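You operate a simulated robot arm through the tools that you are given. There is no shell and no other tool.

The job below is to be done with a simulated robot arm. You get a single attempt, and the scene is never put back.

JOB
Shut the vent, pump the white stopper's test to PASS, vent it, then return the stopper to its cup.
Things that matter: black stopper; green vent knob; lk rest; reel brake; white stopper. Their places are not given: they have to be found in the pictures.

It is judged by the outcome, as a careful person would: the job done as asked, and still so three seconds after it is handed in. It fails if anything else is knocked over, pushed out of place, dropped, spilled or broken. A push-on lid holds only when it is set on centred and level and pressed home; a screw cap is set on level and turned clockwise until tight.

ROBOT AND FRAMES
A 7-joint arm with a two-finger parallel gripper, fixed in place. Base frame: the origin is at the foot of the arm, x ahead of it, y to its left, z up. Lengths are in m, angles in rad, forces in N, time in s.
Its first joint turns from -2.897 to 2.897 rad. Payload 4.4 kg.
The TCP is the grasp point between the finger pads, 0.023 m short of the fingertips. In the tool frame z runs along the fingers and y along their closing line. Largest opening 0.094 m; finger width 0.038, thickness 0.01; the body of the gripper, 0.054 by 0.096 m, starts 0.039 m behind the TCP.
Orientation is that of the tool frame in the base frame, as a unit quaternion [w, x, y, z]. With the fingers straight down and closing along the base's y, the tool's x points along the base's -x, its y along +y and its z along -z.

CONTROLS
- The arm moves only by the tool send_rows. Its argument "moves" is a list that holds one entry, the list of rows, each a list of 7 numbers: the shift along the base's x, y, z in units of 50 mm (1.0 is 50 mm), then the turn, a rotation vector about the base's x, y, z in units of 8 degrees (1.0 is 8 degrees), then the finger opening in cm, from 0 to 9.4. In form: [[[dx, dy, dz, ax, ay, az, gripper], ...]]. A call has 1 to 20 rows; each row shifts and turns the commanded pose from where the row before left it. A call with a number of a shift or a turn outside -1 to 1 is refused whole. Each row takes 0.2 s and may step no farther than 0.05 m and 0.15 rad from the row before; otherwise, or with a gripper value out of range, the whole call is refused. A pose out of reach is approached as far as the arm can. The call stops where the force on the tool passes 40 N (or 10 N more than at its start, if that is more) or the arm is blocked; 0.2 s more then pass. The fingers move at their own pace (about 0.072 m/s each) and stop on an object; they squeeze with about 25 N. The grip force told is the motor's: it shows also when the fingers shut on nothing. Time passes only in rows, and 0.2 s behind the last, so rows that do not move let the fingers close. The reply holds the time, the measured pose of the TCP, the force on the tool along the base axes, the opening and the grip force, in the units named above and with some noise, with the torque about the TCP (base axes, N m) and any sound that the robot's microphone picked up.
- Cameras (640 x 400 px; columns grow to the right, rows downward): "scene" is fixed at [0.049, -0.6598, 1.603]; the picture's right is [0.56, -0.83, 0.00], its down [-0.41, -0.28, -0.87] and it looks along [0.72, 0.49, -0.50] (base axes); focal length 358 px, centre (320, 200). "wrist" rides on the gripper at [0.086, 0.016, -0.074] in the tool frame; the picture's right is [-0.18, 0.98, 0.00], its down [-0.58, -0.11, -0.81] and it looks along [-0.79, -0.15, 0.59] (tool axes); focal length 243 px, centre (320, 200).
- snapshot(camera): a new picture of that camera. It takes no simulated time.
- point_at(camera, pixels): for up to 12 pixels [column, row] of the newest picture of that camera ("zoom" is the newest enlarged one), the place [x, y, z] in the base frame of the surface seen there, good to about 0.002 m, but the place of the scene camera against the robot may be out by one fixed shift of up to 0.018 m in any direction. It takes no simulated time.
- zoom(camera, box): a new picture of the part [left, top, right, bottom] of that camera's present view, enlarged. It takes no simulated time.
- job_done(): hands the job in; it is judged then, once.

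Unless the task says otherwise, let go and move clear before handing in.

The tools are called as a command line: name --argument value ..., lists and objects as JSON in quotes. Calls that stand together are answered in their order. send_rows: Moves the arm, as the interface text tells. Its arguments: {"type":"object","properties":{"moves":{"type":"array","items":{"type":"array","items":{"type":"array","items":{"type":"number"}}}}},"required":["moves"]} The other tools are called the same way: snapshot (camera) takes a picture; point_at (camera, pixels) gives the place of the surface under pixels of a picture; zoom (camera, box) takes an enlarged picture of a part of a camera's view; job_done () hands the job in.

At the start:

```text
t: 0.0
position: [0.5837, 0.1106, 1.2308]
tcp_rot: [-0.001, 0.001, 1.0, 0.0]
wrist_force: [0.4, -0.2, 0.3]
wrist_torque: [-0.02, 0.02, 0.0]
finger_gap: 0.0939
finger_force: 0.1
```

scene: 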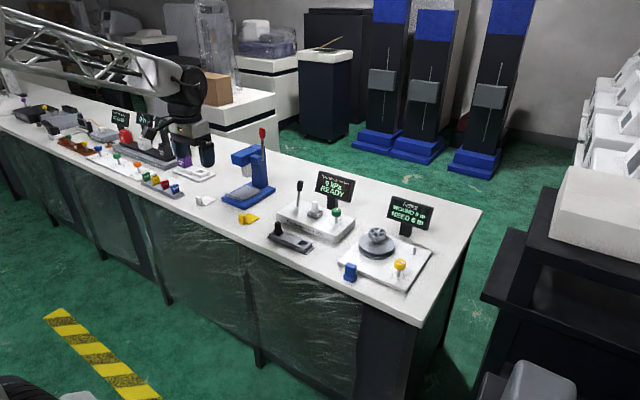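
wrist: 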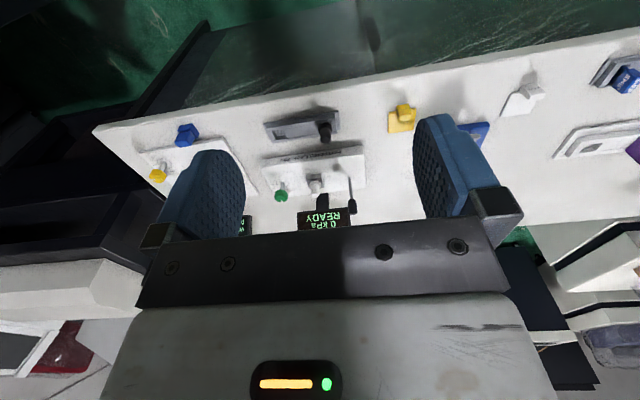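

The scene shows a pump station near (315,215) with a "0 kPa READY" display, a green knob at (337,211), a lever at (298,190), and a grey tray with a black stopper at (290,238). I'll zoom in on these to see them in detail.

zoom --camera "scene" --box '[255, 160, 375, 260]'

zoom --camera "wrist" --box '[240, 90, 420, 240]'

zoom --camera "scene" --box '[330, 180, 470, 300]'

zoom --camera "scene" --box '[0, 80, 280, 240]'

```text
4.00 times, centred on (315, 210) of scene
```

zoom: 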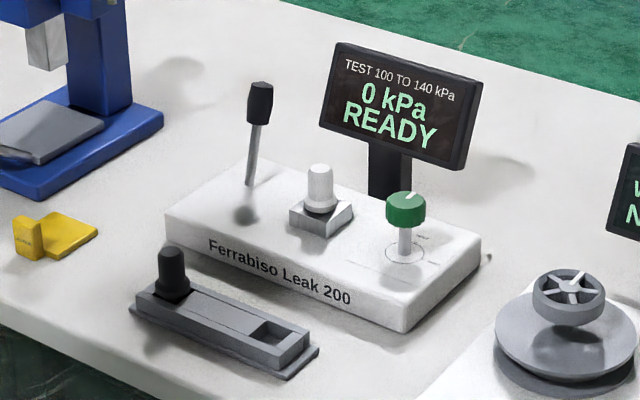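

```text
2.67 times, centred on (330, 165) of wrist
```

zoom: 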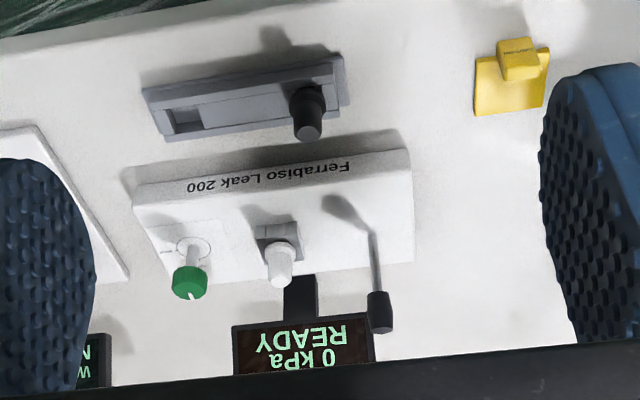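

```text
3.33 times, centred on (400, 240) of scene
```

zoom: 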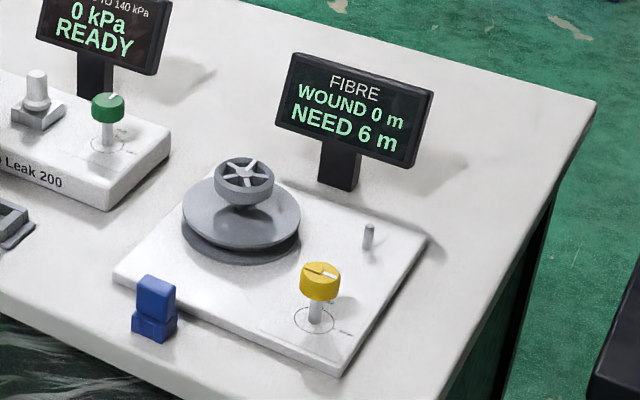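

```text
2.29 times, centred on (140, 160) of scene
```

zoom: 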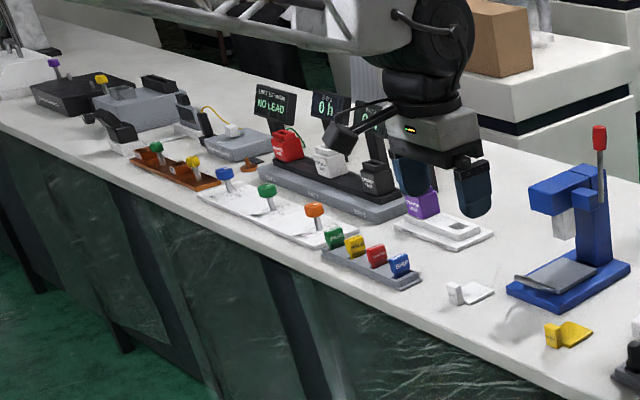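

The white stopper is on the machine's seat at zoom (320,190). The tray has the black stopper in its left cup and an empty right cup at (270,335). I'll measure the places next.

zoom --camera "scene" --box '[265, 170, 365, 260]'

point_at --camera "wrist" --pixels '[[281, 196], [293, 190], [316, 188], [317, 163], [347, 207], [340, 170], [326, 132], [290, 122], [270, 130], [320, 220]]'

```text
4.44 times, centred on (315, 215) of scene
```

zoom: 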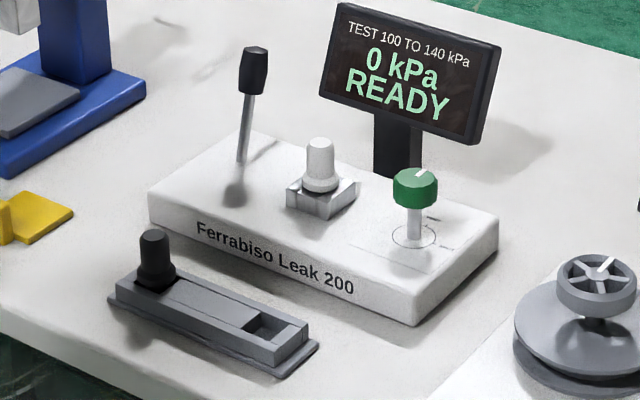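

```text
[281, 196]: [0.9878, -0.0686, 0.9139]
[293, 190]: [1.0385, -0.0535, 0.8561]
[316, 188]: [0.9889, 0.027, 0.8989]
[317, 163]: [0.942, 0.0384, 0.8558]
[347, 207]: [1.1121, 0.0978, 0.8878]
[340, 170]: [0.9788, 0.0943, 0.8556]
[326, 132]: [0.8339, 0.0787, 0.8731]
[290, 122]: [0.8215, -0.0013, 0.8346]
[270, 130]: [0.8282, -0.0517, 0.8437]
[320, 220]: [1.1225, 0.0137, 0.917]
```

The wrist points put the machine top near z 0.855 at x about 0.93 to 1.05. I'll cross-check the same features from the scene camera.

point_at --camera "zoom" --pixels '[[253, 52], [256, 65], [243, 158], [320, 143], [320, 160], [325, 190], [305, 205], [415, 172], [415, 190], [415, 240], [270, 325], [155, 250]]'

snapshot --camera "wrist"

```text
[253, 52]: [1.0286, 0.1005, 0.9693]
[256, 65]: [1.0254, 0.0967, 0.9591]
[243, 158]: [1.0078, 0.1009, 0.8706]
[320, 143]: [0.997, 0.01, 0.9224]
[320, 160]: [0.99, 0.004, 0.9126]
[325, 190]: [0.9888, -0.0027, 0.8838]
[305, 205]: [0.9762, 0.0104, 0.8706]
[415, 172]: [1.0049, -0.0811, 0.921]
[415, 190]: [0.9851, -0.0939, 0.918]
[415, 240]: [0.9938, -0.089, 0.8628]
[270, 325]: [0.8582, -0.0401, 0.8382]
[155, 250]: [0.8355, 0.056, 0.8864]
```

```text
taken
```

wrist: 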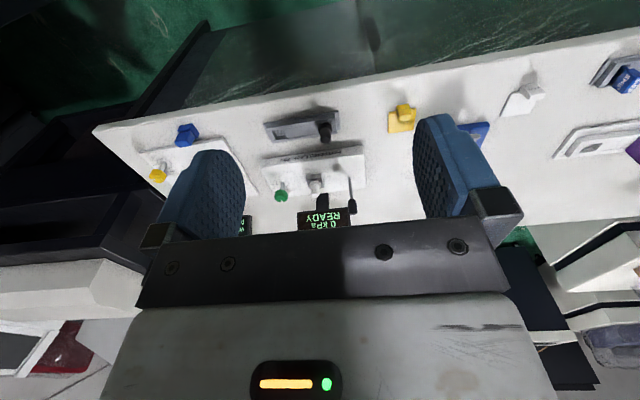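

The scene places run about 0.01 m off the wrist ones in x and z, and up to 0.03 m in y, so I'll work from wrist-camera readings. Next I'll move closer over the bench to read the markings around the knob.

send_rows --moves '[[[0.5, -0.35, -0.4, 0, 0, 0, 9.4], [0.5, -0.35, -0.4, 0, 0, 0, 9.4], [0.5, -0.35, -0.4, 0, 0, 0, 9.4], [0.5, -0.35, -0.4, 0, 0, 0, 9.4], [0.5, -0.35, -0.4, 0, 0, 0, 9.4], [0, 0, 0, 0, 0, 0, 9.4]]]'

snapshot --camera "wrist"

snapshot --camera "scene"

```text
t: 1.4
position: [0.7099, 0.0242, 1.13]
tcp_rot: [0.0, 0.0, 1.0, 0.0]
wrist_force: [-0.2, 0.1, -0.4]
wrist_torque: [0.02, 0.01, -0.02]
finger_gap: 0.0944
finger_force: 0.1
```

```text
taken
```

wrist: 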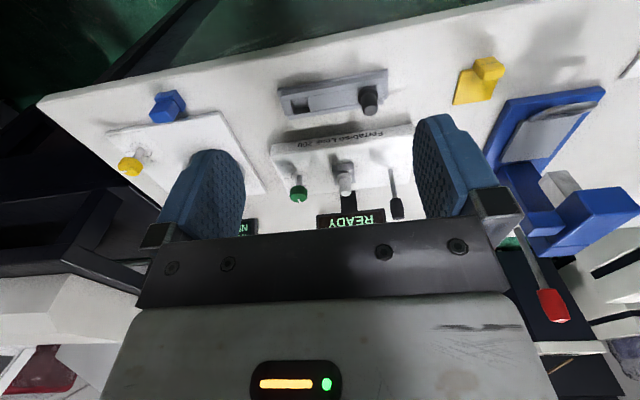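

```text
taken
```

scene: 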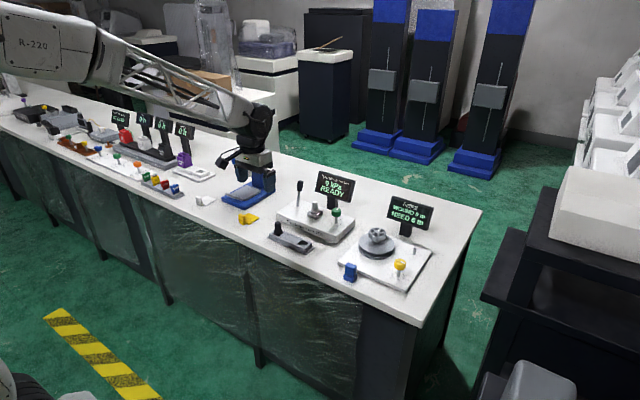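

The wrist view now shows the station between the fingers: green knob at (298,192), white stopper at (344,180), lever at (395,200). I'll zoom in to read the labels.

zoom --camera "wrist" --box '[260, 60, 420, 230]'

zoom --camera "scene" --box '[310, 190, 360, 240]'

point_at --camera "wrist" --pixels '[[298, 193], [299, 174], [344, 165], [346, 185], [340, 160], [393, 170], [397, 205], [369, 90], [370, 107], [298, 102], [288, 105], [308, 100]]'

```text
2.35 times, centred on (340, 145) of wrist
```

zoom: 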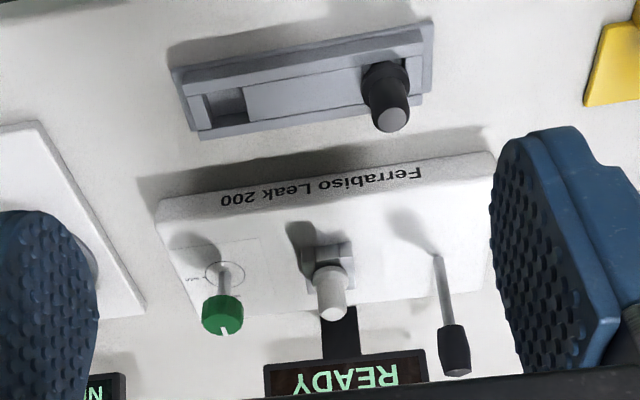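

```text
8.00 times, centred on (335, 215) of scene
```

zoom: 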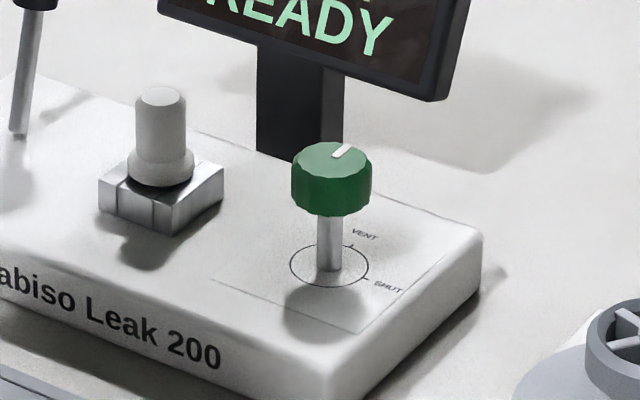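

```text
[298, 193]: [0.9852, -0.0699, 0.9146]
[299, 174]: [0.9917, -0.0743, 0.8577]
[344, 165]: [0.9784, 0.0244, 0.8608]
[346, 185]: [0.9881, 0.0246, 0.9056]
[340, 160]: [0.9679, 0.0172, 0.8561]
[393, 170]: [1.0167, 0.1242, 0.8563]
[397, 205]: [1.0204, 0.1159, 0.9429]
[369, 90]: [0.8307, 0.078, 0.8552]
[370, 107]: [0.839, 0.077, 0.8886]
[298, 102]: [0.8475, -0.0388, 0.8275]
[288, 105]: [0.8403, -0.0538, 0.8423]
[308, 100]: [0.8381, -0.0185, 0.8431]
```

The scene zoom shows VENT marked at the far side of the knob (352,235) and SHUT at its right (387,285), with the pointer now at VENT. Shutting it is therefore a quarter turn clockwise; I'll move closer to measure precisely.

send_rows --moves '[[[0.55, -0.1, -0.5, 0, 0, 0, 9.4], [0.55, -0.1, -0.5, 0, 0, 0, 9.4], [0.55, -0.1, -0.5, 0, 0, 0, 9.4], [0.55, -0.1, -0.5, 0, 0, 0, 9.4], [0, 0, 0, 0, 0, 0, 9.4]]]'

snapshot --camera "wrist"

zoom --camera "wrist" --box '[230, 60, 430, 230]'

```text
t: 2.6
position: [0.8197, 0.0046, 1.0298]
tcp_rot: [0.0, 0.0, 1.0, 0.0]
wrist_force: [-0.4, 0.3, 0.6]
wrist_torque: [-0.02, 0.0, -0.04]
finger_gap: 0.0941
finger_force: 0.1
```

```text
taken
```

wrist: 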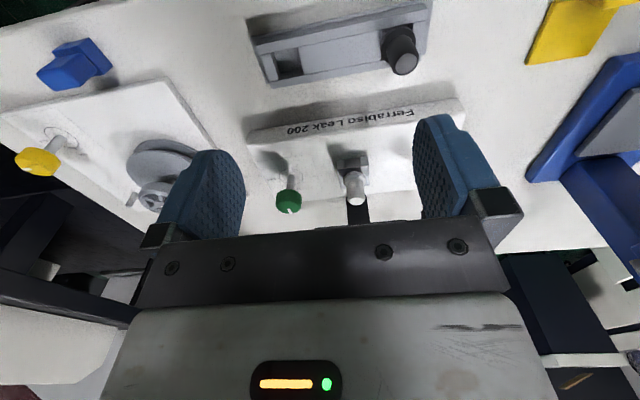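

```text
2.35 times, centred on (330, 145) of wrist
```

zoom: 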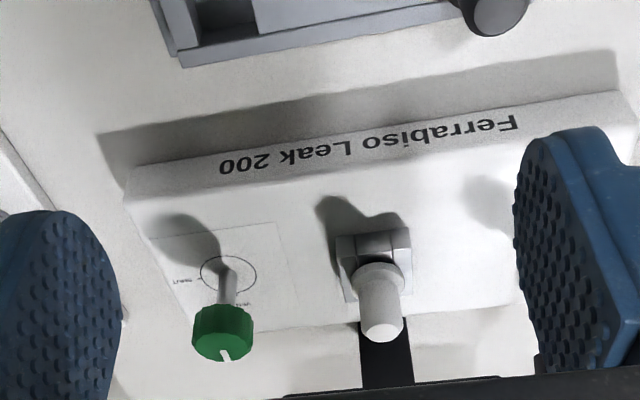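

The knob is at zoom (222,330), its dial circle at (228,275), and the stopper with its flange at (380,300). I'll take precise points from this close view.

point_at --camera "zoom" --pixels '[[196, 325], [252, 325], [222, 315], [222, 345], [225, 358], [202, 275], [257, 275], [229, 258], [232, 290], [380, 335], [380, 315], [342, 245]]'

point_at --camera "wrist" --pixels '[[270, 60], [300, 75], [402, 65], [402, 45], [288, 62], [330, 60], [258, 135], [460, 105], [250, 150], [380, 105], [320, 95], [230, 40]]'

```text
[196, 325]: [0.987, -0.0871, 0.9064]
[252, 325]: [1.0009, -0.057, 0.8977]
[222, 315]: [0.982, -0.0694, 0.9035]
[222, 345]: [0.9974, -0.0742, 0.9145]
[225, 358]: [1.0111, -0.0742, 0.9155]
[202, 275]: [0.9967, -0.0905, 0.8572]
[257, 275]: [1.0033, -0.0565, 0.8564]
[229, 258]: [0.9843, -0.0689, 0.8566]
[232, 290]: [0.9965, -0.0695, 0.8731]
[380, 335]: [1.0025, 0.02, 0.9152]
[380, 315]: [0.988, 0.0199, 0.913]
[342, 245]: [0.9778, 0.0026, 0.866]
```

```text
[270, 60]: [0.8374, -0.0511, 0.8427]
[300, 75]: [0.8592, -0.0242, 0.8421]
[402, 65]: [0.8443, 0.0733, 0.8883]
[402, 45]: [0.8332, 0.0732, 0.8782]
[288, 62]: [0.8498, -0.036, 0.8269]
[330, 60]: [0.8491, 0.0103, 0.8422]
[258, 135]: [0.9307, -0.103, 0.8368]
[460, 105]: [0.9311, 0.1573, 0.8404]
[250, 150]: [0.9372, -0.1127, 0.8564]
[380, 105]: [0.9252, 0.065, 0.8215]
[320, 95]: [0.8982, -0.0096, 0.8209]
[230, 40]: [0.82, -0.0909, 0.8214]
```

Wrist readings put the knob axis at about (1.000, -0.0725), its top at z 0.915 and the machine top at z 0.857. That radius is near the edge of reach, so I'll test it by hovering above the knob.

send_rows --moves '[[[0.8, -0.385, -0.1, 0, 0, 0, 6.5], [0.8, -0.385, -0.1, 0, 0, 0, 6.5], [0.8, -0.385, -0.1, 0, 0, 0, 6.5], [0.8, -0.385, -0.1, 0, 0, 0, 6.5], [0.4, 0, 0, 0, 0, 0, 6.5], [0, 0, 0, 0, 0, 0, 6.5], [0, 0, 0, 0, 0, 0, 6.5]]]'

snapshot --camera "wrist"

snapshot --camera "scene"

```text
t: 4.2
position: [1.0003, -0.0717, 1.0122]
tcp_rot: [-0.001, 0.0, 1.0, 0.0]
wrist_force: [0.2, -0.1, -0.8]
wrist_torque: [0.0, -0.01, 0.0]
finger_gap: 0.0651
finger_force: 0.1
```

```text
taken
```

wrist: 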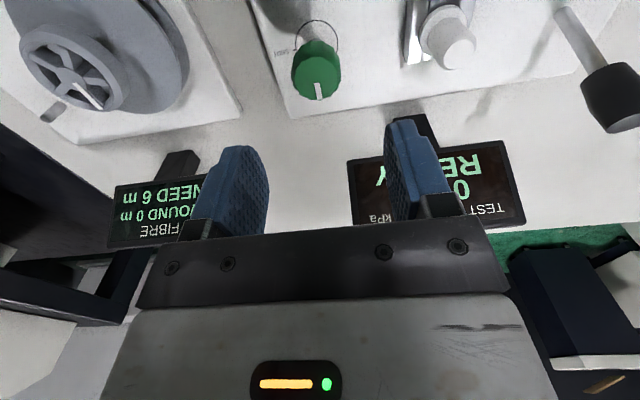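

```text
taken
```

scene: 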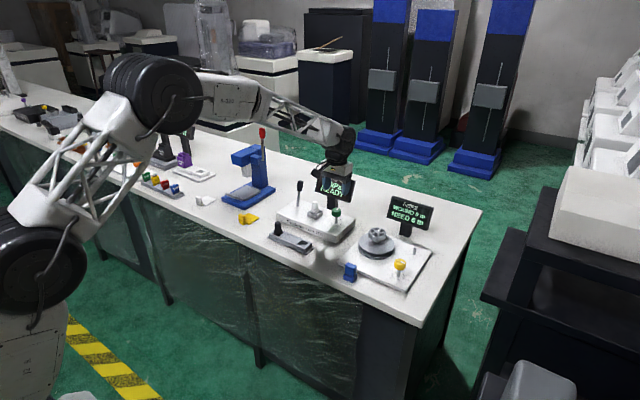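

The arm reached (1.000, -0.072, 1.012) with the tool vertical. The knob is now seen well at (317,65), so I'll refine its centre from this close view.

zoom --camera "wrist" --box '[250, 0, 410, 110]'

point_at --camera "wrist" --pixels '[[292, 70], [338, 70], [315, 45], [317, 80], [318, 98], [317, 62], [338, 40], [298, 35], [319, 22], [455, 30], [440, 50], [475, 50]]'

```text
3.64 times, centred on (330, 55) of wrist
```

zoom: 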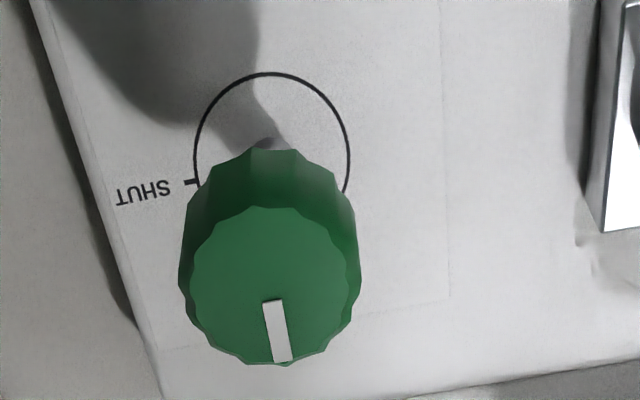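

```text
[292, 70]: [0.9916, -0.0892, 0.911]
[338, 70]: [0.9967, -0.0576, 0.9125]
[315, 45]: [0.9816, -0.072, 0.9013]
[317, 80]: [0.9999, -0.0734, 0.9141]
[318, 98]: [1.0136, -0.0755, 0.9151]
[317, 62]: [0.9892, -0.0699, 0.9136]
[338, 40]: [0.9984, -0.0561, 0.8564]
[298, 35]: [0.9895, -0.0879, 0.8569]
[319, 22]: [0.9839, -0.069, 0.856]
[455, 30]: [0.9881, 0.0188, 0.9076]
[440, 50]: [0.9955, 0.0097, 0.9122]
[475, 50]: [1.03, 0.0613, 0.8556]
```

The knob's top face centre is at about (0.999, -0.0735), radius about 0.017, with the pointer at VENT and SHUT a quarter turn clockwise. I'll yaw +40° first, centre over the knob, and check before descending.

point_at --camera "zoom" --pixels '[[190, 182], [150, 187], [275, 305], [282, 358], [275, 285], [190, 285], [352, 285], [350, 160], [196, 160], [270, 74]]'

send_rows --moves '[[[-0.02, -0.036, 0, 0, 0, 1, 6.5], [0, 0, 0, 0, 0, 1, 6.5], [0, 0, 0, 0, 0, 1, 6.5], [0, 0, 0, 0, 0, 1, 6.5], [0, 0, 0, 0, 0, 1, 6.5], [0, 0, 0, 0, 0, 0, 6.5]]]'

snapshot --camera "wrist"

snapshot --camera "scene"

```text
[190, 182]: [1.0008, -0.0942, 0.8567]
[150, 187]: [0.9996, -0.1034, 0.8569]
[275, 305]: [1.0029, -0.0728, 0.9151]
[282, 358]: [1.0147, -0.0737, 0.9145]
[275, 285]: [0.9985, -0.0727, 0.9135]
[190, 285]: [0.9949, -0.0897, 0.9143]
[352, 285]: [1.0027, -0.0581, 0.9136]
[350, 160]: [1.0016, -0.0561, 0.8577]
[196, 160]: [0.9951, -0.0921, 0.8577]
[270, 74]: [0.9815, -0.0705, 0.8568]
```

```text
t: 5.6
position: [0.997, -0.0748, 1.0106]
tcp_rot: [0.0, -0.343, 0.939, -0.001]
wrist_force: [-0.6, -0.5, 0.0]
wrist_torque: [0.02, 0.0, 0.02]
finger_gap: 0.065
finger_force: 0.1
```

```text
taken
```

wrist: 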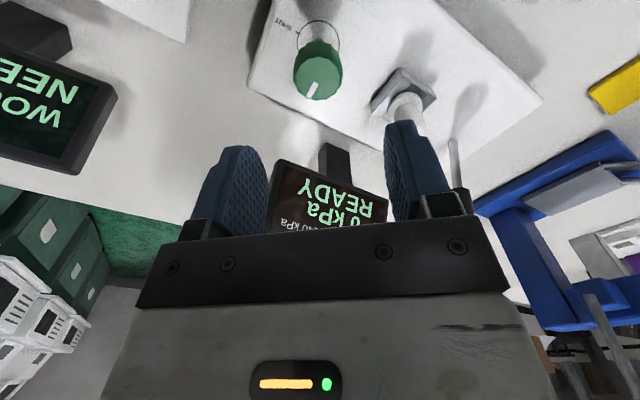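

```text
taken
```

scene: 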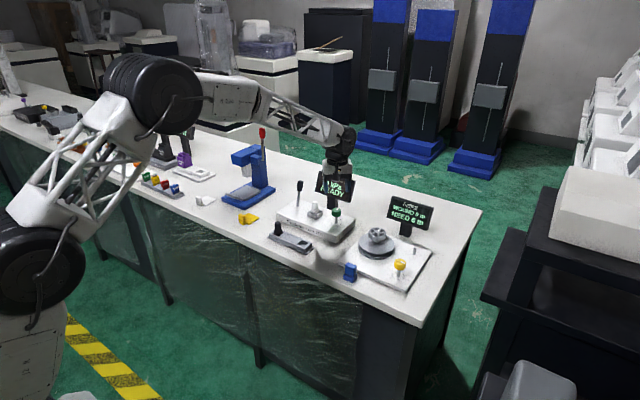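

The knob sits at (318,68), lined up with the grasp point, and nothing is in the way of the fingers. I'll descend to the knob's height and stop before closing.

send_rows --moves '[[[0.04, 0.03, -0.7, 0, 0, 0, 6.5], [0, 0, -0.7, 0, 0, 0, 6.5], [0, 0, -0.68, 0, 0, 0, 6.5], [0, 0, 0, 0, 0, 0, 6.5]]]'

snapshot --camera "wrist"

zoom --camera "scene" --box '[280, 130, 400, 250]'

```text
t: 6.6
position: [0.9991, -0.0731, 0.9065]
tcp_rot: [0.0, -0.342, 0.94, -0.001]
wrist_force: [-0.4, 0.1, 0.3]
wrist_torque: [0.0, 0.0, 0.04]
finger_gap: 0.0651
finger_force: 0.0
```

```text
taken
```

wrist: 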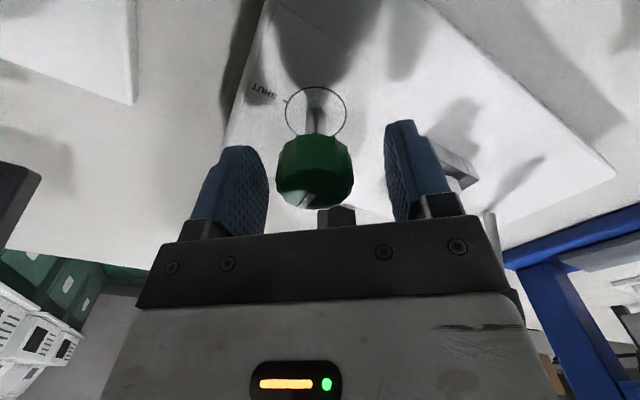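

```text
3.33 times, centred on (340, 190) of scene
```

zoom: 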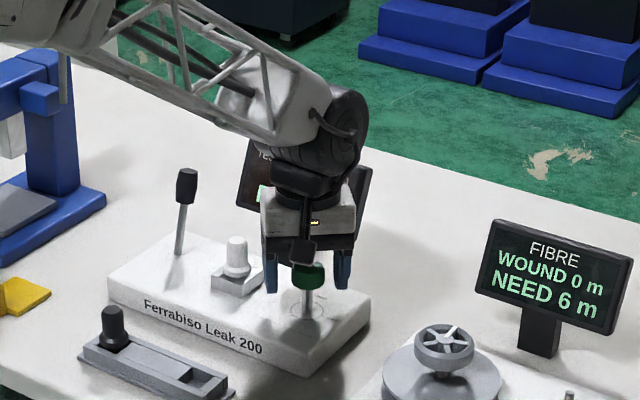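

The knob is between the pads (columns 276 to 353), with fingers at the right height. I'll close on it and check the grip.

send_rows --moves '[[[0, 0, 0, 0, 0, 0, 3.0], [0, 0, 0, 0, 0, 0, 3.0], [0, 0, 0, 0, 0, 0, 3.0], [0, 0, 0, 0, 0, 0, 3.0]]]'

snapshot --camera "wrist"

```text
t: 7.6
position: [0.999, -0.074, 0.9071]
tcp_rot: [-0.001, -0.342, 0.94, 0.0]
wrist_force: [12.2, -16.8, -0.1]
wrist_torque: [0.17, -0.28, -0.14]
finger_gap: 0.0388
finger_force: 10.0
```

```text
taken
```

wrist: 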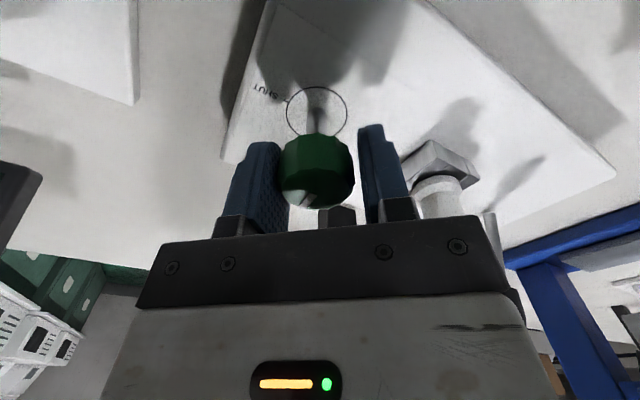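

Grip force built up with about 21 N sideways toward (+x, -y), so the left pad touched first and I'm about 2 mm off centre. I'll shift that way to centre the grip.

send_rows --moves '[[[0.016, -0.019, 0, 0, 0, 0, 3.0], [0.016, -0.019, 0, 0, 0, 0, 3.0], [0, 0, 0, 0, 0, 0, 3.0]]]'

```text
t: 8.4
position: [1.0003, -0.0744, 0.907]
tcp_rot: [0.0, -0.343, 0.939, 0.0]
wrist_force: [2.4, -8.0, 4.0]
wrist_torque: [-0.03, -0.13, -0.1]
finger_gap: 0.0351
finger_force: 44.9
```

The pads now hold the knob (gap 0.0351, grip 44.9 N) with only small side force left. I'll turn it clockwise 80° in 8° rows and read the torque.

send_rows --moves '[[[0, -0.016, 0, 0, 0, 0, 3.0], [0, 0, 0, 0, 0, -1, 3.0], [0, 0, 0, 0, 0, -1, 3.0], [0, 0, 0, 0, 0, -1, 3.0], [0, 0, 0, 0, 0, -1, 3.0], [0, 0, 0, 0, 0, -1, 3.0], [0, 0, 0, 0, 0, 0, 3.0]]]'

snapshot --camera "wrist"

```text
t: 10.0
position: [1.002, -0.074, 0.9075]
tcp_rot: [0.0, 0.0, 1.0, 0.0]
wrist_force: [-0.6, 15.0, 10.0]
wrist_torque: [0.1, -0.74, -0.03]
finger_gap: 0.0352
finger_force: 45.2
```

```text
taken
```

wrist: 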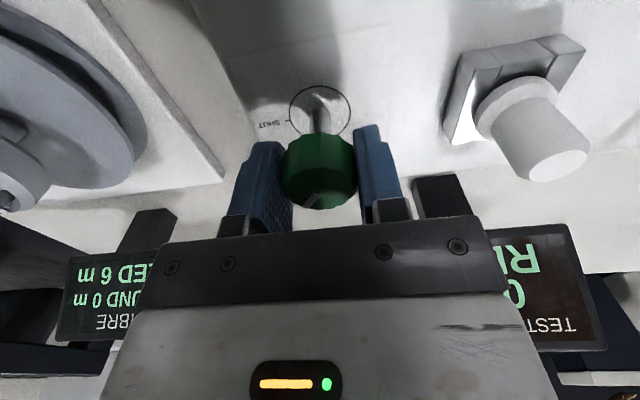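

The knob turned with the gripper for 40° (its pointer stays put between the pads), with a 15 N side force in +y. I'll relieve that and turn on.

send_rows --moves '[[[0.01, 0.03, 0, 0, 0, 0, 3.0], [0, 0, 0, 0, 0, -1, 3.0], [0, 0, 0, 0, 0, -1, 3.0], [0, 0, 0, 0, 0, -1, 3.0], [0, 0, 0, 0, 0, 0, 3.0]]]'

snapshot --camera "wrist"

zoom --camera "scene" --box '[280, 150, 380, 250]'

```text
t: 11.2
position: [1.0008, -0.0753, 0.9073]
tcp_rot: [0.0, 0.208, 0.978, 0.0]
wrist_force: [-17.6, -26.9, 14.6]
wrist_torque: [0.08, 1.04, 0.03]
finger_gap: 0.0351
finger_force: 45.2
```

```text
taken
```

wrist: 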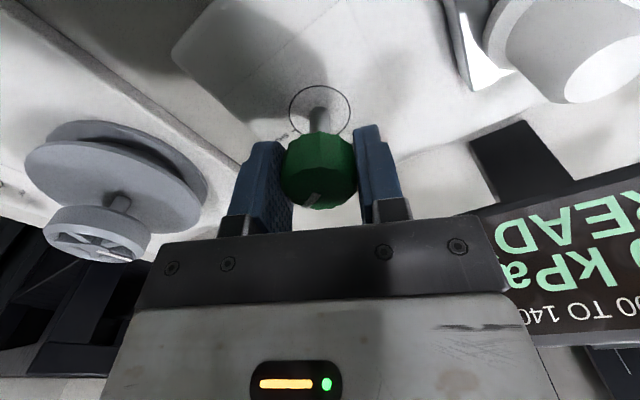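

```text
4.00 times, centred on (330, 200) of scene
```

zoom: 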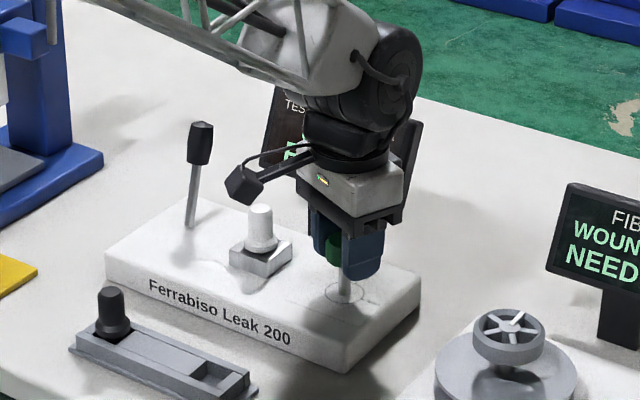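

The side force grew to 32 N along the closing line, so my correction was too much. I'll back it off by about 0.8 mm, then turn the last part in smaller groups.

send_rows --moves '[[[-0.01, -0.018, 0.01, 0, 0, 0, 3.0], [0, 0, 0, 0, 0, 0, 3.0]]]'

```text
t: 11.8
position: [1.0006, -0.0755, 0.9078]
tcp_rot: [-0.001, 0.208, 0.978, 0.0]
wrist_force: [1.0, -27.8, 2.8]
wrist_torque: [-0.32, 0.08, 0.03]
finger_gap: 0.035
finger_force: 44.9
```

The x force vanished but -28 N in y remains, so I'll shift a further 1 mm in -y and reread.

send_rows --moves '[[[0, -0.02, 0, 0, 0, 0, 3.0], [0, 0, 0, 0, 0, 0, 3.0]]]'

```text
t: 12.4
position: [1.0011, -0.0752, 0.9063]
tcp_rot: [0.0, 0.208, 0.978, 0.0]
wrist_force: [3.7, -9.3, -2.1]
wrist_torque: [-0.54, -1.2, 0.0]
finger_gap: 0.035
finger_force: 44.8
```

The y force dropped to -9 N. I'll nudge a little further and turn two more rows clockwise.

send_rows --moves '[[[0.002, -0.008, 0, 0, 0, -1, 3.0], [0, 0, 0, 0, 0, -1, 3.0], [0, 0, 0, 0, 0, 0, 3.0]]]'

```text
t: 13.2
position: [1.0005, -0.0756, 0.9079]
tcp_rot: [0.0, 0.343, 0.939, 0.0]
wrist_force: [-2.6, 7.4, -1.9]
wrist_torque: [-0.13, -0.47, -0.02]
finger_gap: 0.035
finger_force: 45.1
```

The forces are small and the gripper has turned the knob 80° so far. I'll turn 8° more and then look.

send_rows --moves '[[[0, 0.004, 0, 0, 0, -1, 3.0], [0, 0, 0, 0, 0, 0, 3.0]]]'

snapshot --camera "wrist"

zoom --camera "scene" --box '[300, 160, 370, 240]'

```text
t: 13.8
position: [1.001, -0.0762, 0.9072]
tcp_rot: [0.0, 0.407, 0.913, 0.0]
wrist_force: [-8.0, 10.5, -0.2]
wrist_torque: [0.95, 0.57, -0.01]
finger_gap: 0.035
finger_force: 45.2
```

```text
taken
```

wrist: 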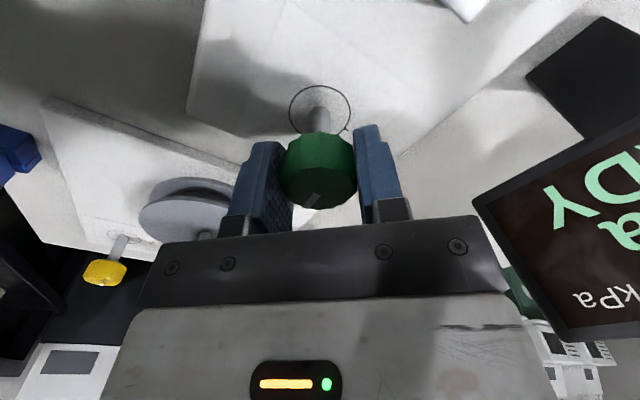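

```text
5.00 times, centred on (335, 200) of scene
```

zoom: 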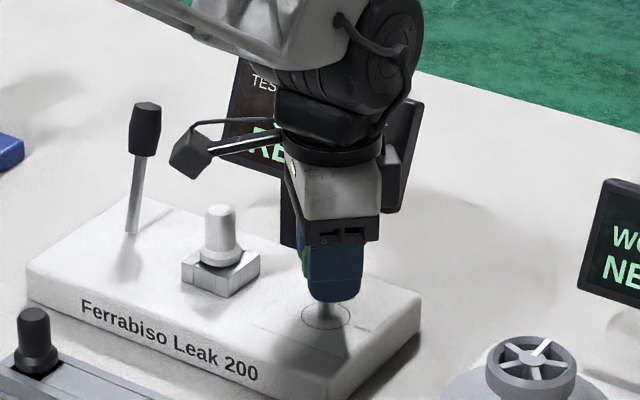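

The knob has turned about 88° and its pointer kept its place between the pads, now showing the VENT tick on the right side. I'll release, rise and look at the pointer.

send_rows --moves '[[[0, 0, 0, 0, 0, 0, 6.5], [0, 0, 0, 0, 0, 0, 6.5], [0, 0, 0, 0, 0, 0, 6.5], [0, 0, 0.5, 0, 0, 0, 6.5], [0, 0, 0.8, 0, 0, 0, 6.5], [0, 0, 0.8, 0, 0, 0, 6.5], [0, 0, 0, 0, 0, 0, 6.5]]]'

snapshot --camera "wrist"

zoom --camera "wrist" --box '[250, 0, 410, 110]'

zoom --camera "scene" --box '[300, 160, 370, 240]'

```text
t: 15.4
position: [1.0009, -0.0759, 1.0137]
tcp_rot: [0.0, 0.407, 0.914, 0.0]
wrist_force: [0.2, 0.6, -0.5]
wrist_torque: [0.02, -0.03, 0.03]
finger_gap: 0.0649
finger_force: 0.1
```

```text
taken
```

wrist: 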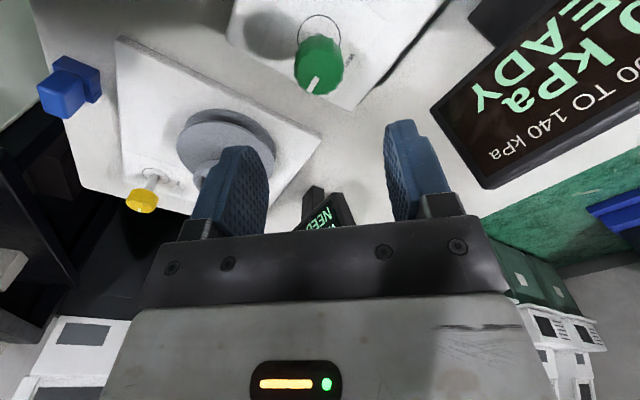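

```text
3.64 times, centred on (330, 55) of wrist
```

zoom: 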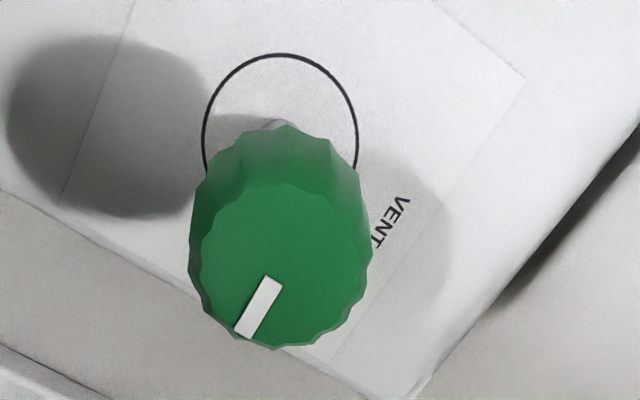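

```text
5.00 times, centred on (335, 200) of scene
```

zoom: 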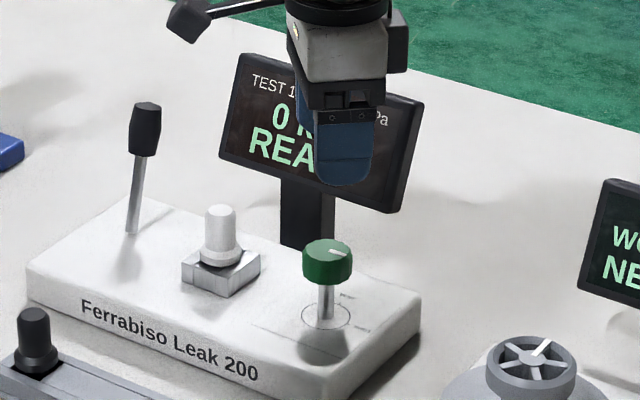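

point_at --camera "zoom" --pixels '[[330, 251], [348, 257]]'

zoom --camera "wrist" --box '[250, 0, 410, 110]'

point_at --camera "zoom" --pixels '[[270, 283], [246, 333], [282, 250], [376, 245], [370, 250], [200, 245], [368, 245], [282, 190]]'

```text
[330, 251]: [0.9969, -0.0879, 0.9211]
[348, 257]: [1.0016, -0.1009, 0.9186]
```

```text
3.64 times, centred on (330, 55) of wrist
```

zoom: 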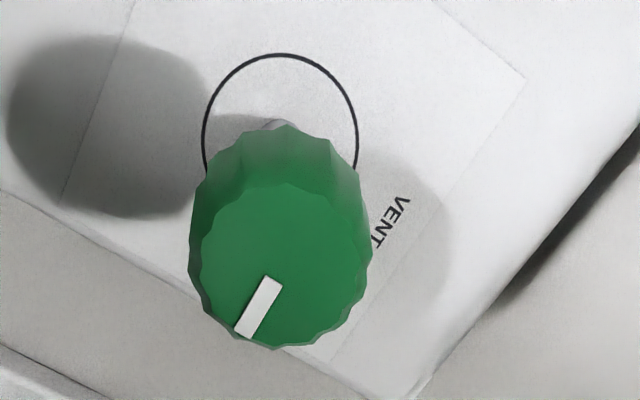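

```text
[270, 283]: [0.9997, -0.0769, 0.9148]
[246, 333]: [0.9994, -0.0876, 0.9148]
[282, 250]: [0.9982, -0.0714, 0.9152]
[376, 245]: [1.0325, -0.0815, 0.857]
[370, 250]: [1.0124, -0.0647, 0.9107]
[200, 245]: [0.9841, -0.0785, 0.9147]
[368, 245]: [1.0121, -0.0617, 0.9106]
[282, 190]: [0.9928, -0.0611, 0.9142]
```

The pointer now reads about -92° from +x, up against the SHUT tick (roughly -88°), so the vent looks shut. Next I'll back off, straighten the yaw and look closely at the pump lever.

send_rows --moves '[[[-0.433, 0.6, 0.12, 0, 0, 1, 6.5], [-0.433, 0.6, 0.12, 0, 0, 1, 6.5], [-0.433, 0.6, 0.12, 0, 0, 1, 6.5], [-0.433, 0.6, 0.12, 0, 0, 1, 6.5], [-0.433, 0.6, 0.12, 0, 0, 1, 6.5], [-0.433, 0.6, 0.12, 0, 0, 1, 6.5], [0, 0, 0, 0, 0, 0, 6.5]]]'

snapshot --camera "wrist"

zoom --camera "scene" --box '[265, 160, 365, 250]'

```text
t: 17.0
position: [0.8702, 0.1042, 1.0484]
tcp_rot: [0.0, -0.001, 1.0, -0.001]
wrist_force: [-0.1, 0.0, -0.5]
wrist_torque: [-0.01, 0.03, 0.02]
finger_gap: 0.065
finger_force: 0.0
```

```text
taken
```

wrist: 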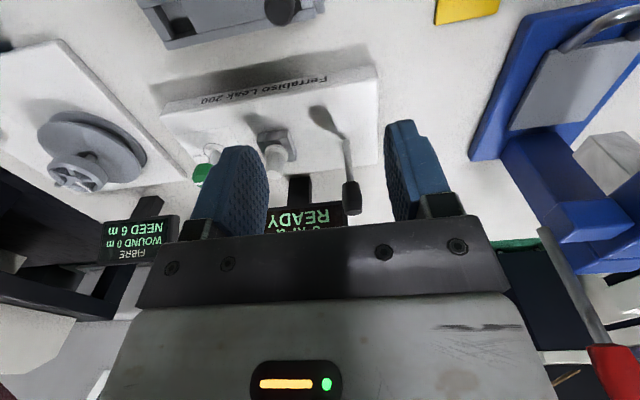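

```text
4.44 times, centred on (315, 205) of scene
```

zoom: 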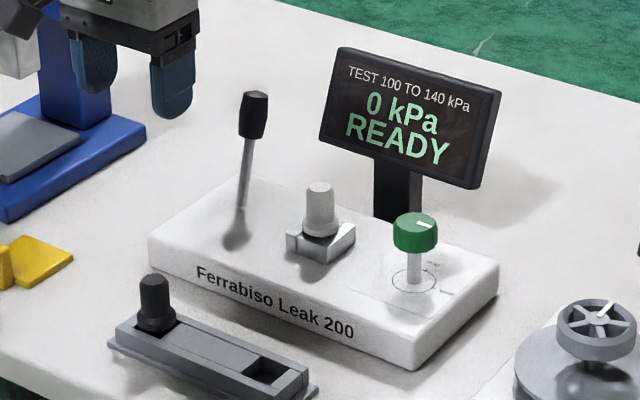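

The lever is between the fingers in the wrist view, with its foot near (345,140) and its black handle at (352,198). I'll zoom in and take its points.

zoom --camera "wrist" --box '[270, 70, 430, 230]'

point_at --camera "wrist" --pixels '[[345, 139], [346, 150], [348, 165], [350, 180], [350, 187], [352, 198], [351, 208], [345, 198], [359, 198], [352, 213]]'

```text
2.50 times, centred on (350, 150) of wrist
```

zoom: 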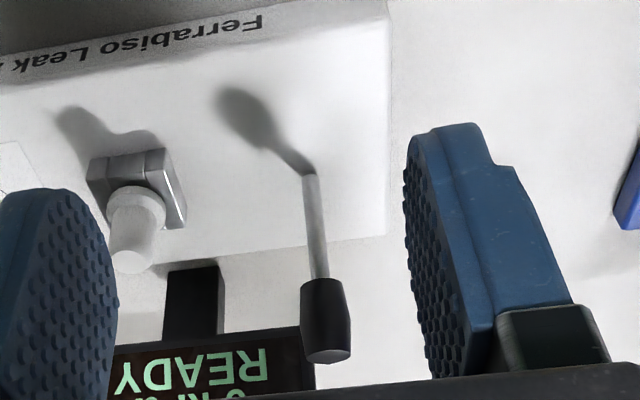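

```text
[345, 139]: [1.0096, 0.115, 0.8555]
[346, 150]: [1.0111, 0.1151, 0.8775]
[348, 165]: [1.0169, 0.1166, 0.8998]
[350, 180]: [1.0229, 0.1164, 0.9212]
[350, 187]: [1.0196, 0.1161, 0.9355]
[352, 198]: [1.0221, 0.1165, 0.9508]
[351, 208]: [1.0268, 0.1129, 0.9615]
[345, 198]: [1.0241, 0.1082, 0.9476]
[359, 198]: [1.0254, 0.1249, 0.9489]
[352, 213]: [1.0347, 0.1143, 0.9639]
```

The lever foot is at (1.009, 0.115, 0.855) and its handle runs up to about (1.03, 0.116, 0.963), leaning about 12° away, so it should swing along x. I'll move above the handle with a narrower opening.

send_rows --moves '[[[0.79, 0.06, -0.1, 0, 0, 0, 4.5], [0.79, 0.06, -0.1, 0, 0, 0, 4.5], [0.79, 0.06, -0.1, 0, 0, 0, 4.5], [0.79, 0.06, -0.1, 0, 0, 0, 4.5], [0, 0, 0, 0, 0, 0, 4.5]]]'

snapshot --camera "wrist"

zoom --camera "scene" --box '[265, 130, 385, 250]'

```text
t: 18.2
position: [1.031, 0.1157, 1.0288]
tcp_rot: [-0.001, 0.0, 1.0, 0.0]
wrist_force: [-0.1, 0.6, -0.1]
wrist_torque: [0.02, 0.0, 0.0]
finger_gap: 0.045
finger_force: 0.0
```

```text
taken
```

wrist: 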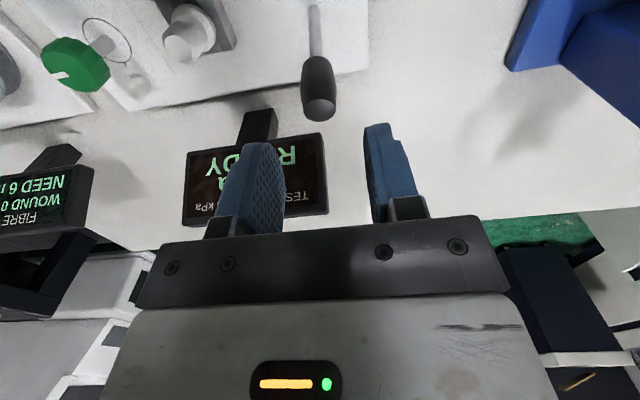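

```text
3.33 times, centred on (325, 190) of scene
```

zoom: 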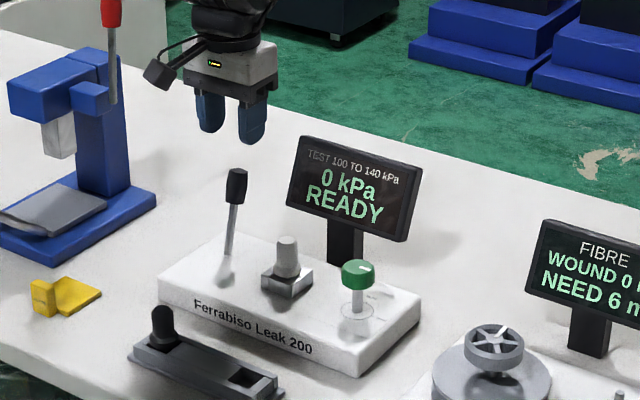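

The handle's top is at (320,108) in the wrist view, below and between the fingers. I'll get its exact place and the display's near edge before descending.

point_at --camera "wrist" --pixels '[[320, 108], [307, 105], [334, 105], [320, 100], [320, 117], [319, 75], [316, 30], [320, 140], [325, 205], [187, 165], [187, 215]]'

```text
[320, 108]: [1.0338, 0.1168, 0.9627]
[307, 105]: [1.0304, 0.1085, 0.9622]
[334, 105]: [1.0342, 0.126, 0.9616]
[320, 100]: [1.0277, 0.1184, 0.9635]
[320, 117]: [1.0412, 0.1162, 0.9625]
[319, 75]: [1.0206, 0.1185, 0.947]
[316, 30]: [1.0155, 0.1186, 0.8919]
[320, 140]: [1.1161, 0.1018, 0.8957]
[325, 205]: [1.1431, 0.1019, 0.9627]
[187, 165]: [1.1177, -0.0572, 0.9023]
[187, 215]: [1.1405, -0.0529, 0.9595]
```

The handle's top centre is (1.0345, 0.117, 0.963) and the display is beyond x 1.116, well clear. I'll descend to the handle and close on it.

send_rows --moves '[[[0, 0.026, -0.8, 0, 0, 0, 4.5], [0, 0, -0.78, 0, 0, 0, 4.5], [0, 0, 0, 0, 0, 0, 4.5], [0, 0, 0, 0, 0, 0, 1.2], [0, 0, 0, 0, 0, 0, 1.2], [0, 0, 0, 0, 0, 0, 1.2]]]'

snapshot --camera "wrist"

zoom --camera "scene" --box '[265, 130, 385, 250]'

```text
t: 19.5
position: [1.0301, 0.1149, 0.9497]
tcp_rot: [0.001, 0.001, 1.0, -0.001]
wrist_force: [1.3, -8.9, -0.1]
wrist_torque: [0.36, -0.27, -0.11]
finger_gap: 0.0249
finger_force: 44.6
stopped in row 6: the force on the tool passed its limit at 42 N (the readings are from after the stop); the commanded pose is now the measured one
```

```text
taken
```

wrist: 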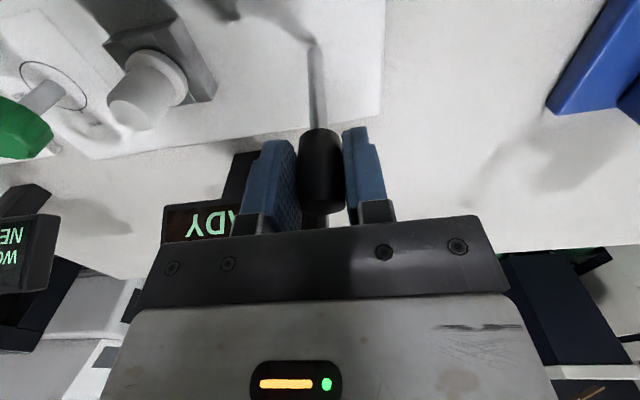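

```text
3.33 times, centred on (325, 190) of scene
```

zoom: 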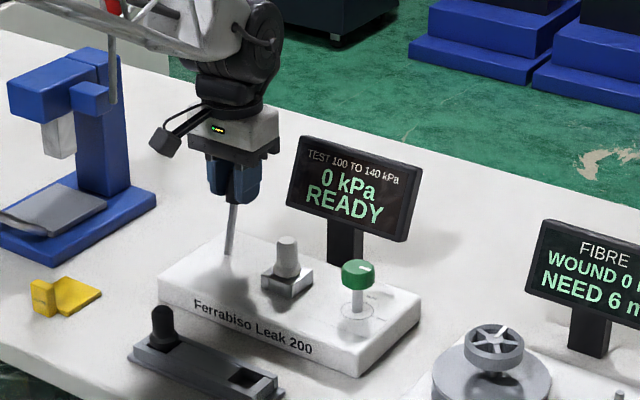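

The pads hold the handle (gap 0.025, grip 44.6 N) and the display still reads 0 kPa READY. I'll pull the handle toward the front along its arc in small steps and read the force.

send_rows --moves '[[[-0.14, -0.01, 0.025, 0, -0.5, 0, 1.2], [-0.142, 0, 0.015, 0, -0.5, 0, 1.2], [-0.142, 0, 0.005, 0, -0.5, 0, 1.2], [0, 0, 0, 0, 0, 0, 1.2]]]'

zoom --camera "scene" --box '[265, 130, 385, 250]'

```text
t: 20.5
position: [1.0075, 0.1155, 0.9529]
tcp_rot: [0.105, 0.001, 0.995, -0.001]
wrist_force: [5.7, -13.8, 3.3]
wrist_torque: [0.53, -0.51, 0.0]
finger_gap: 0.0253
finger_force: 44.9
```

```text
3.33 times, centred on (325, 190) of scene
```

zoom: 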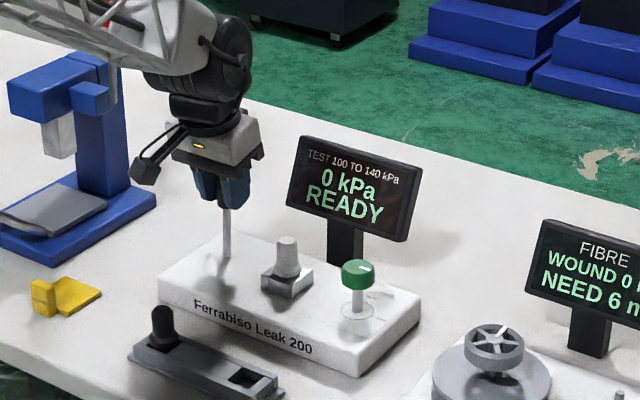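

The lever followed freely to upright with little force, and the display still says 0 kPa. I'll keep pulling another 12°.

send_rows --moves '[[[-0.142, -0.015, -0.005, 0, -0.5, 0, 1.2], [-0.142, 0, -0.015, 0, -0.5, 0, 1.2], [-0.14, 0, -0.025, 0, -0.5, 0, 1.2], [0, 0, 0, 0, 0, 0, 1.2]]]'

zoom --camera "scene" --box '[265, 130, 385, 250]'

```text
t: 21.5
position: [0.9877, 0.1159, 0.9503]
tcp_rot: [0.208, 0.001, 0.978, 0.0]
wrist_force: [10.5, 3.3, 3.7]
wrist_torque: [0.68, -0.98, 0.09]
finger_gap: 0.0248
finger_force: 44.9
```

```text
3.33 times, centred on (325, 190) of scene
```

zoom: 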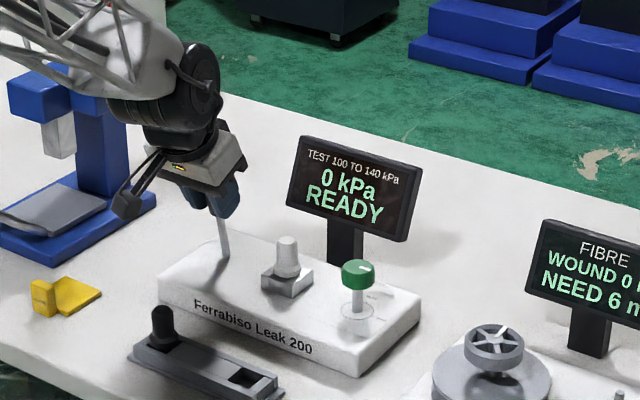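

Still 0 kPa at 12° past upright and only about 10 N of pull, so the stroke isn't finished. I'll continue another 12° along the arc.

send_rows --moves '[[[-0.138, 0, -0.034, 0, -0.5, 0, 1.2], [-0.136, 0, -0.044, 0, -0.5, 0, 1.2], [-0.132, 0, -0.054, 0, -0.5, 0, 1.2], [0, 0, 0, 0, 0, 0, 1.2]]]'

zoom --camera "scene" --box '[265, 130, 385, 250]'

snapshot --camera "wrist"

```text
t: 22.5
position: [0.9675, 0.1139, 0.9438]
tcp_rot: [0.309, 0.0, 0.951, 0.0]
wrist_force: [10.2, 16.3, 1.4]
wrist_torque: [0.65, -0.84, 0.35]
finger_gap: 0.0252
finger_force: 45.6
```

```text
3.33 times, centred on (325, 190) of scene
```

zoom: 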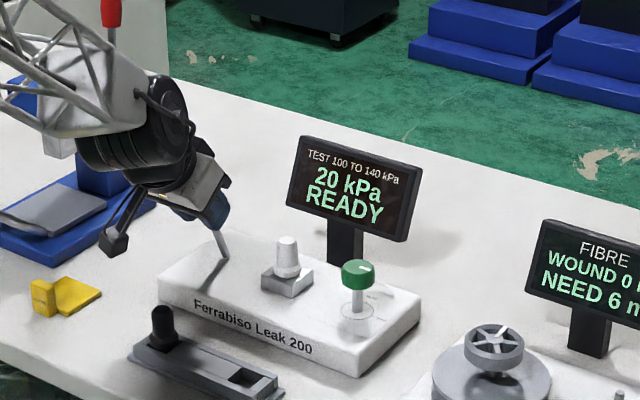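

```text
taken
```

wrist: 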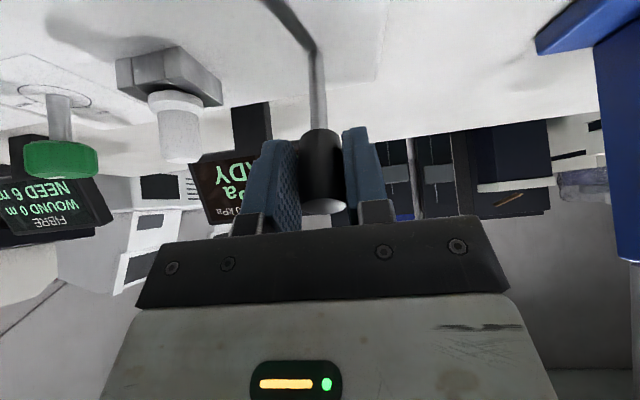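

The display now shows 20 kPa, so one full pull gives about 20 kPa and six strokes should land mid-range at 120. I'll check how close the forearm is to the blue press's red lever before repeating the motion.

snapshot --camera "scene"

zoom --camera "scene" --box '[200, 90, 340, 220]'

point_at --camera "scene" --pixels '[[262, 132], [263, 150], [240, 150], [285, 140], [300, 155], [305, 165], [312, 190], [265, 165], [250, 190], [295, 200]]'

```text
taken
```

scene: 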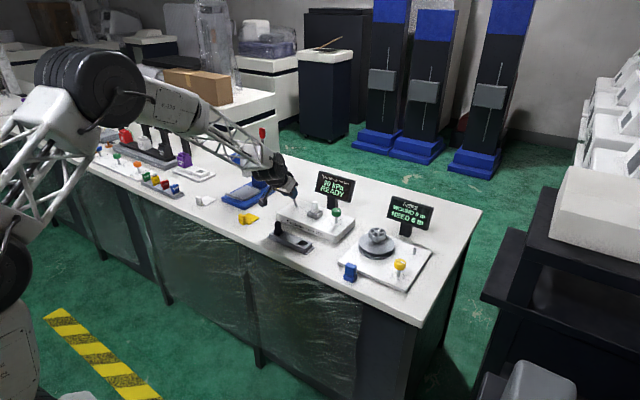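

```text
3.08 times, centred on (270, 155) of scene
```

zoom: 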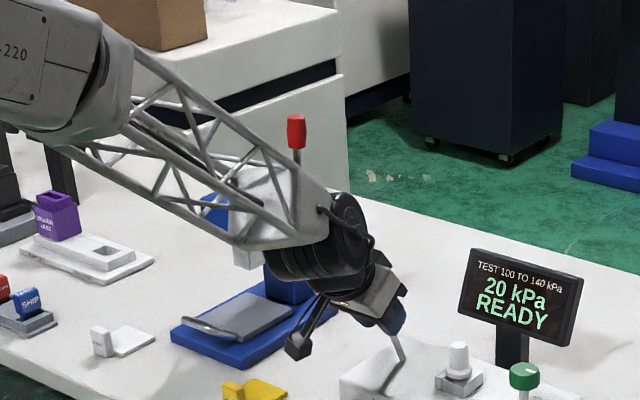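

```text
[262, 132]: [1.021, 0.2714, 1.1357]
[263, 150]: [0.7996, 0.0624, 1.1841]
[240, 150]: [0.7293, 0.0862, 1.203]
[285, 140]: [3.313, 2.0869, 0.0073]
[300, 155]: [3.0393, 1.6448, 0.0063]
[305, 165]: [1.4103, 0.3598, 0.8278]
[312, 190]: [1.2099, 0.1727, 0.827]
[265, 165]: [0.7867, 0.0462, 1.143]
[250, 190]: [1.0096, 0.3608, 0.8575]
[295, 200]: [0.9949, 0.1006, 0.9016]
```

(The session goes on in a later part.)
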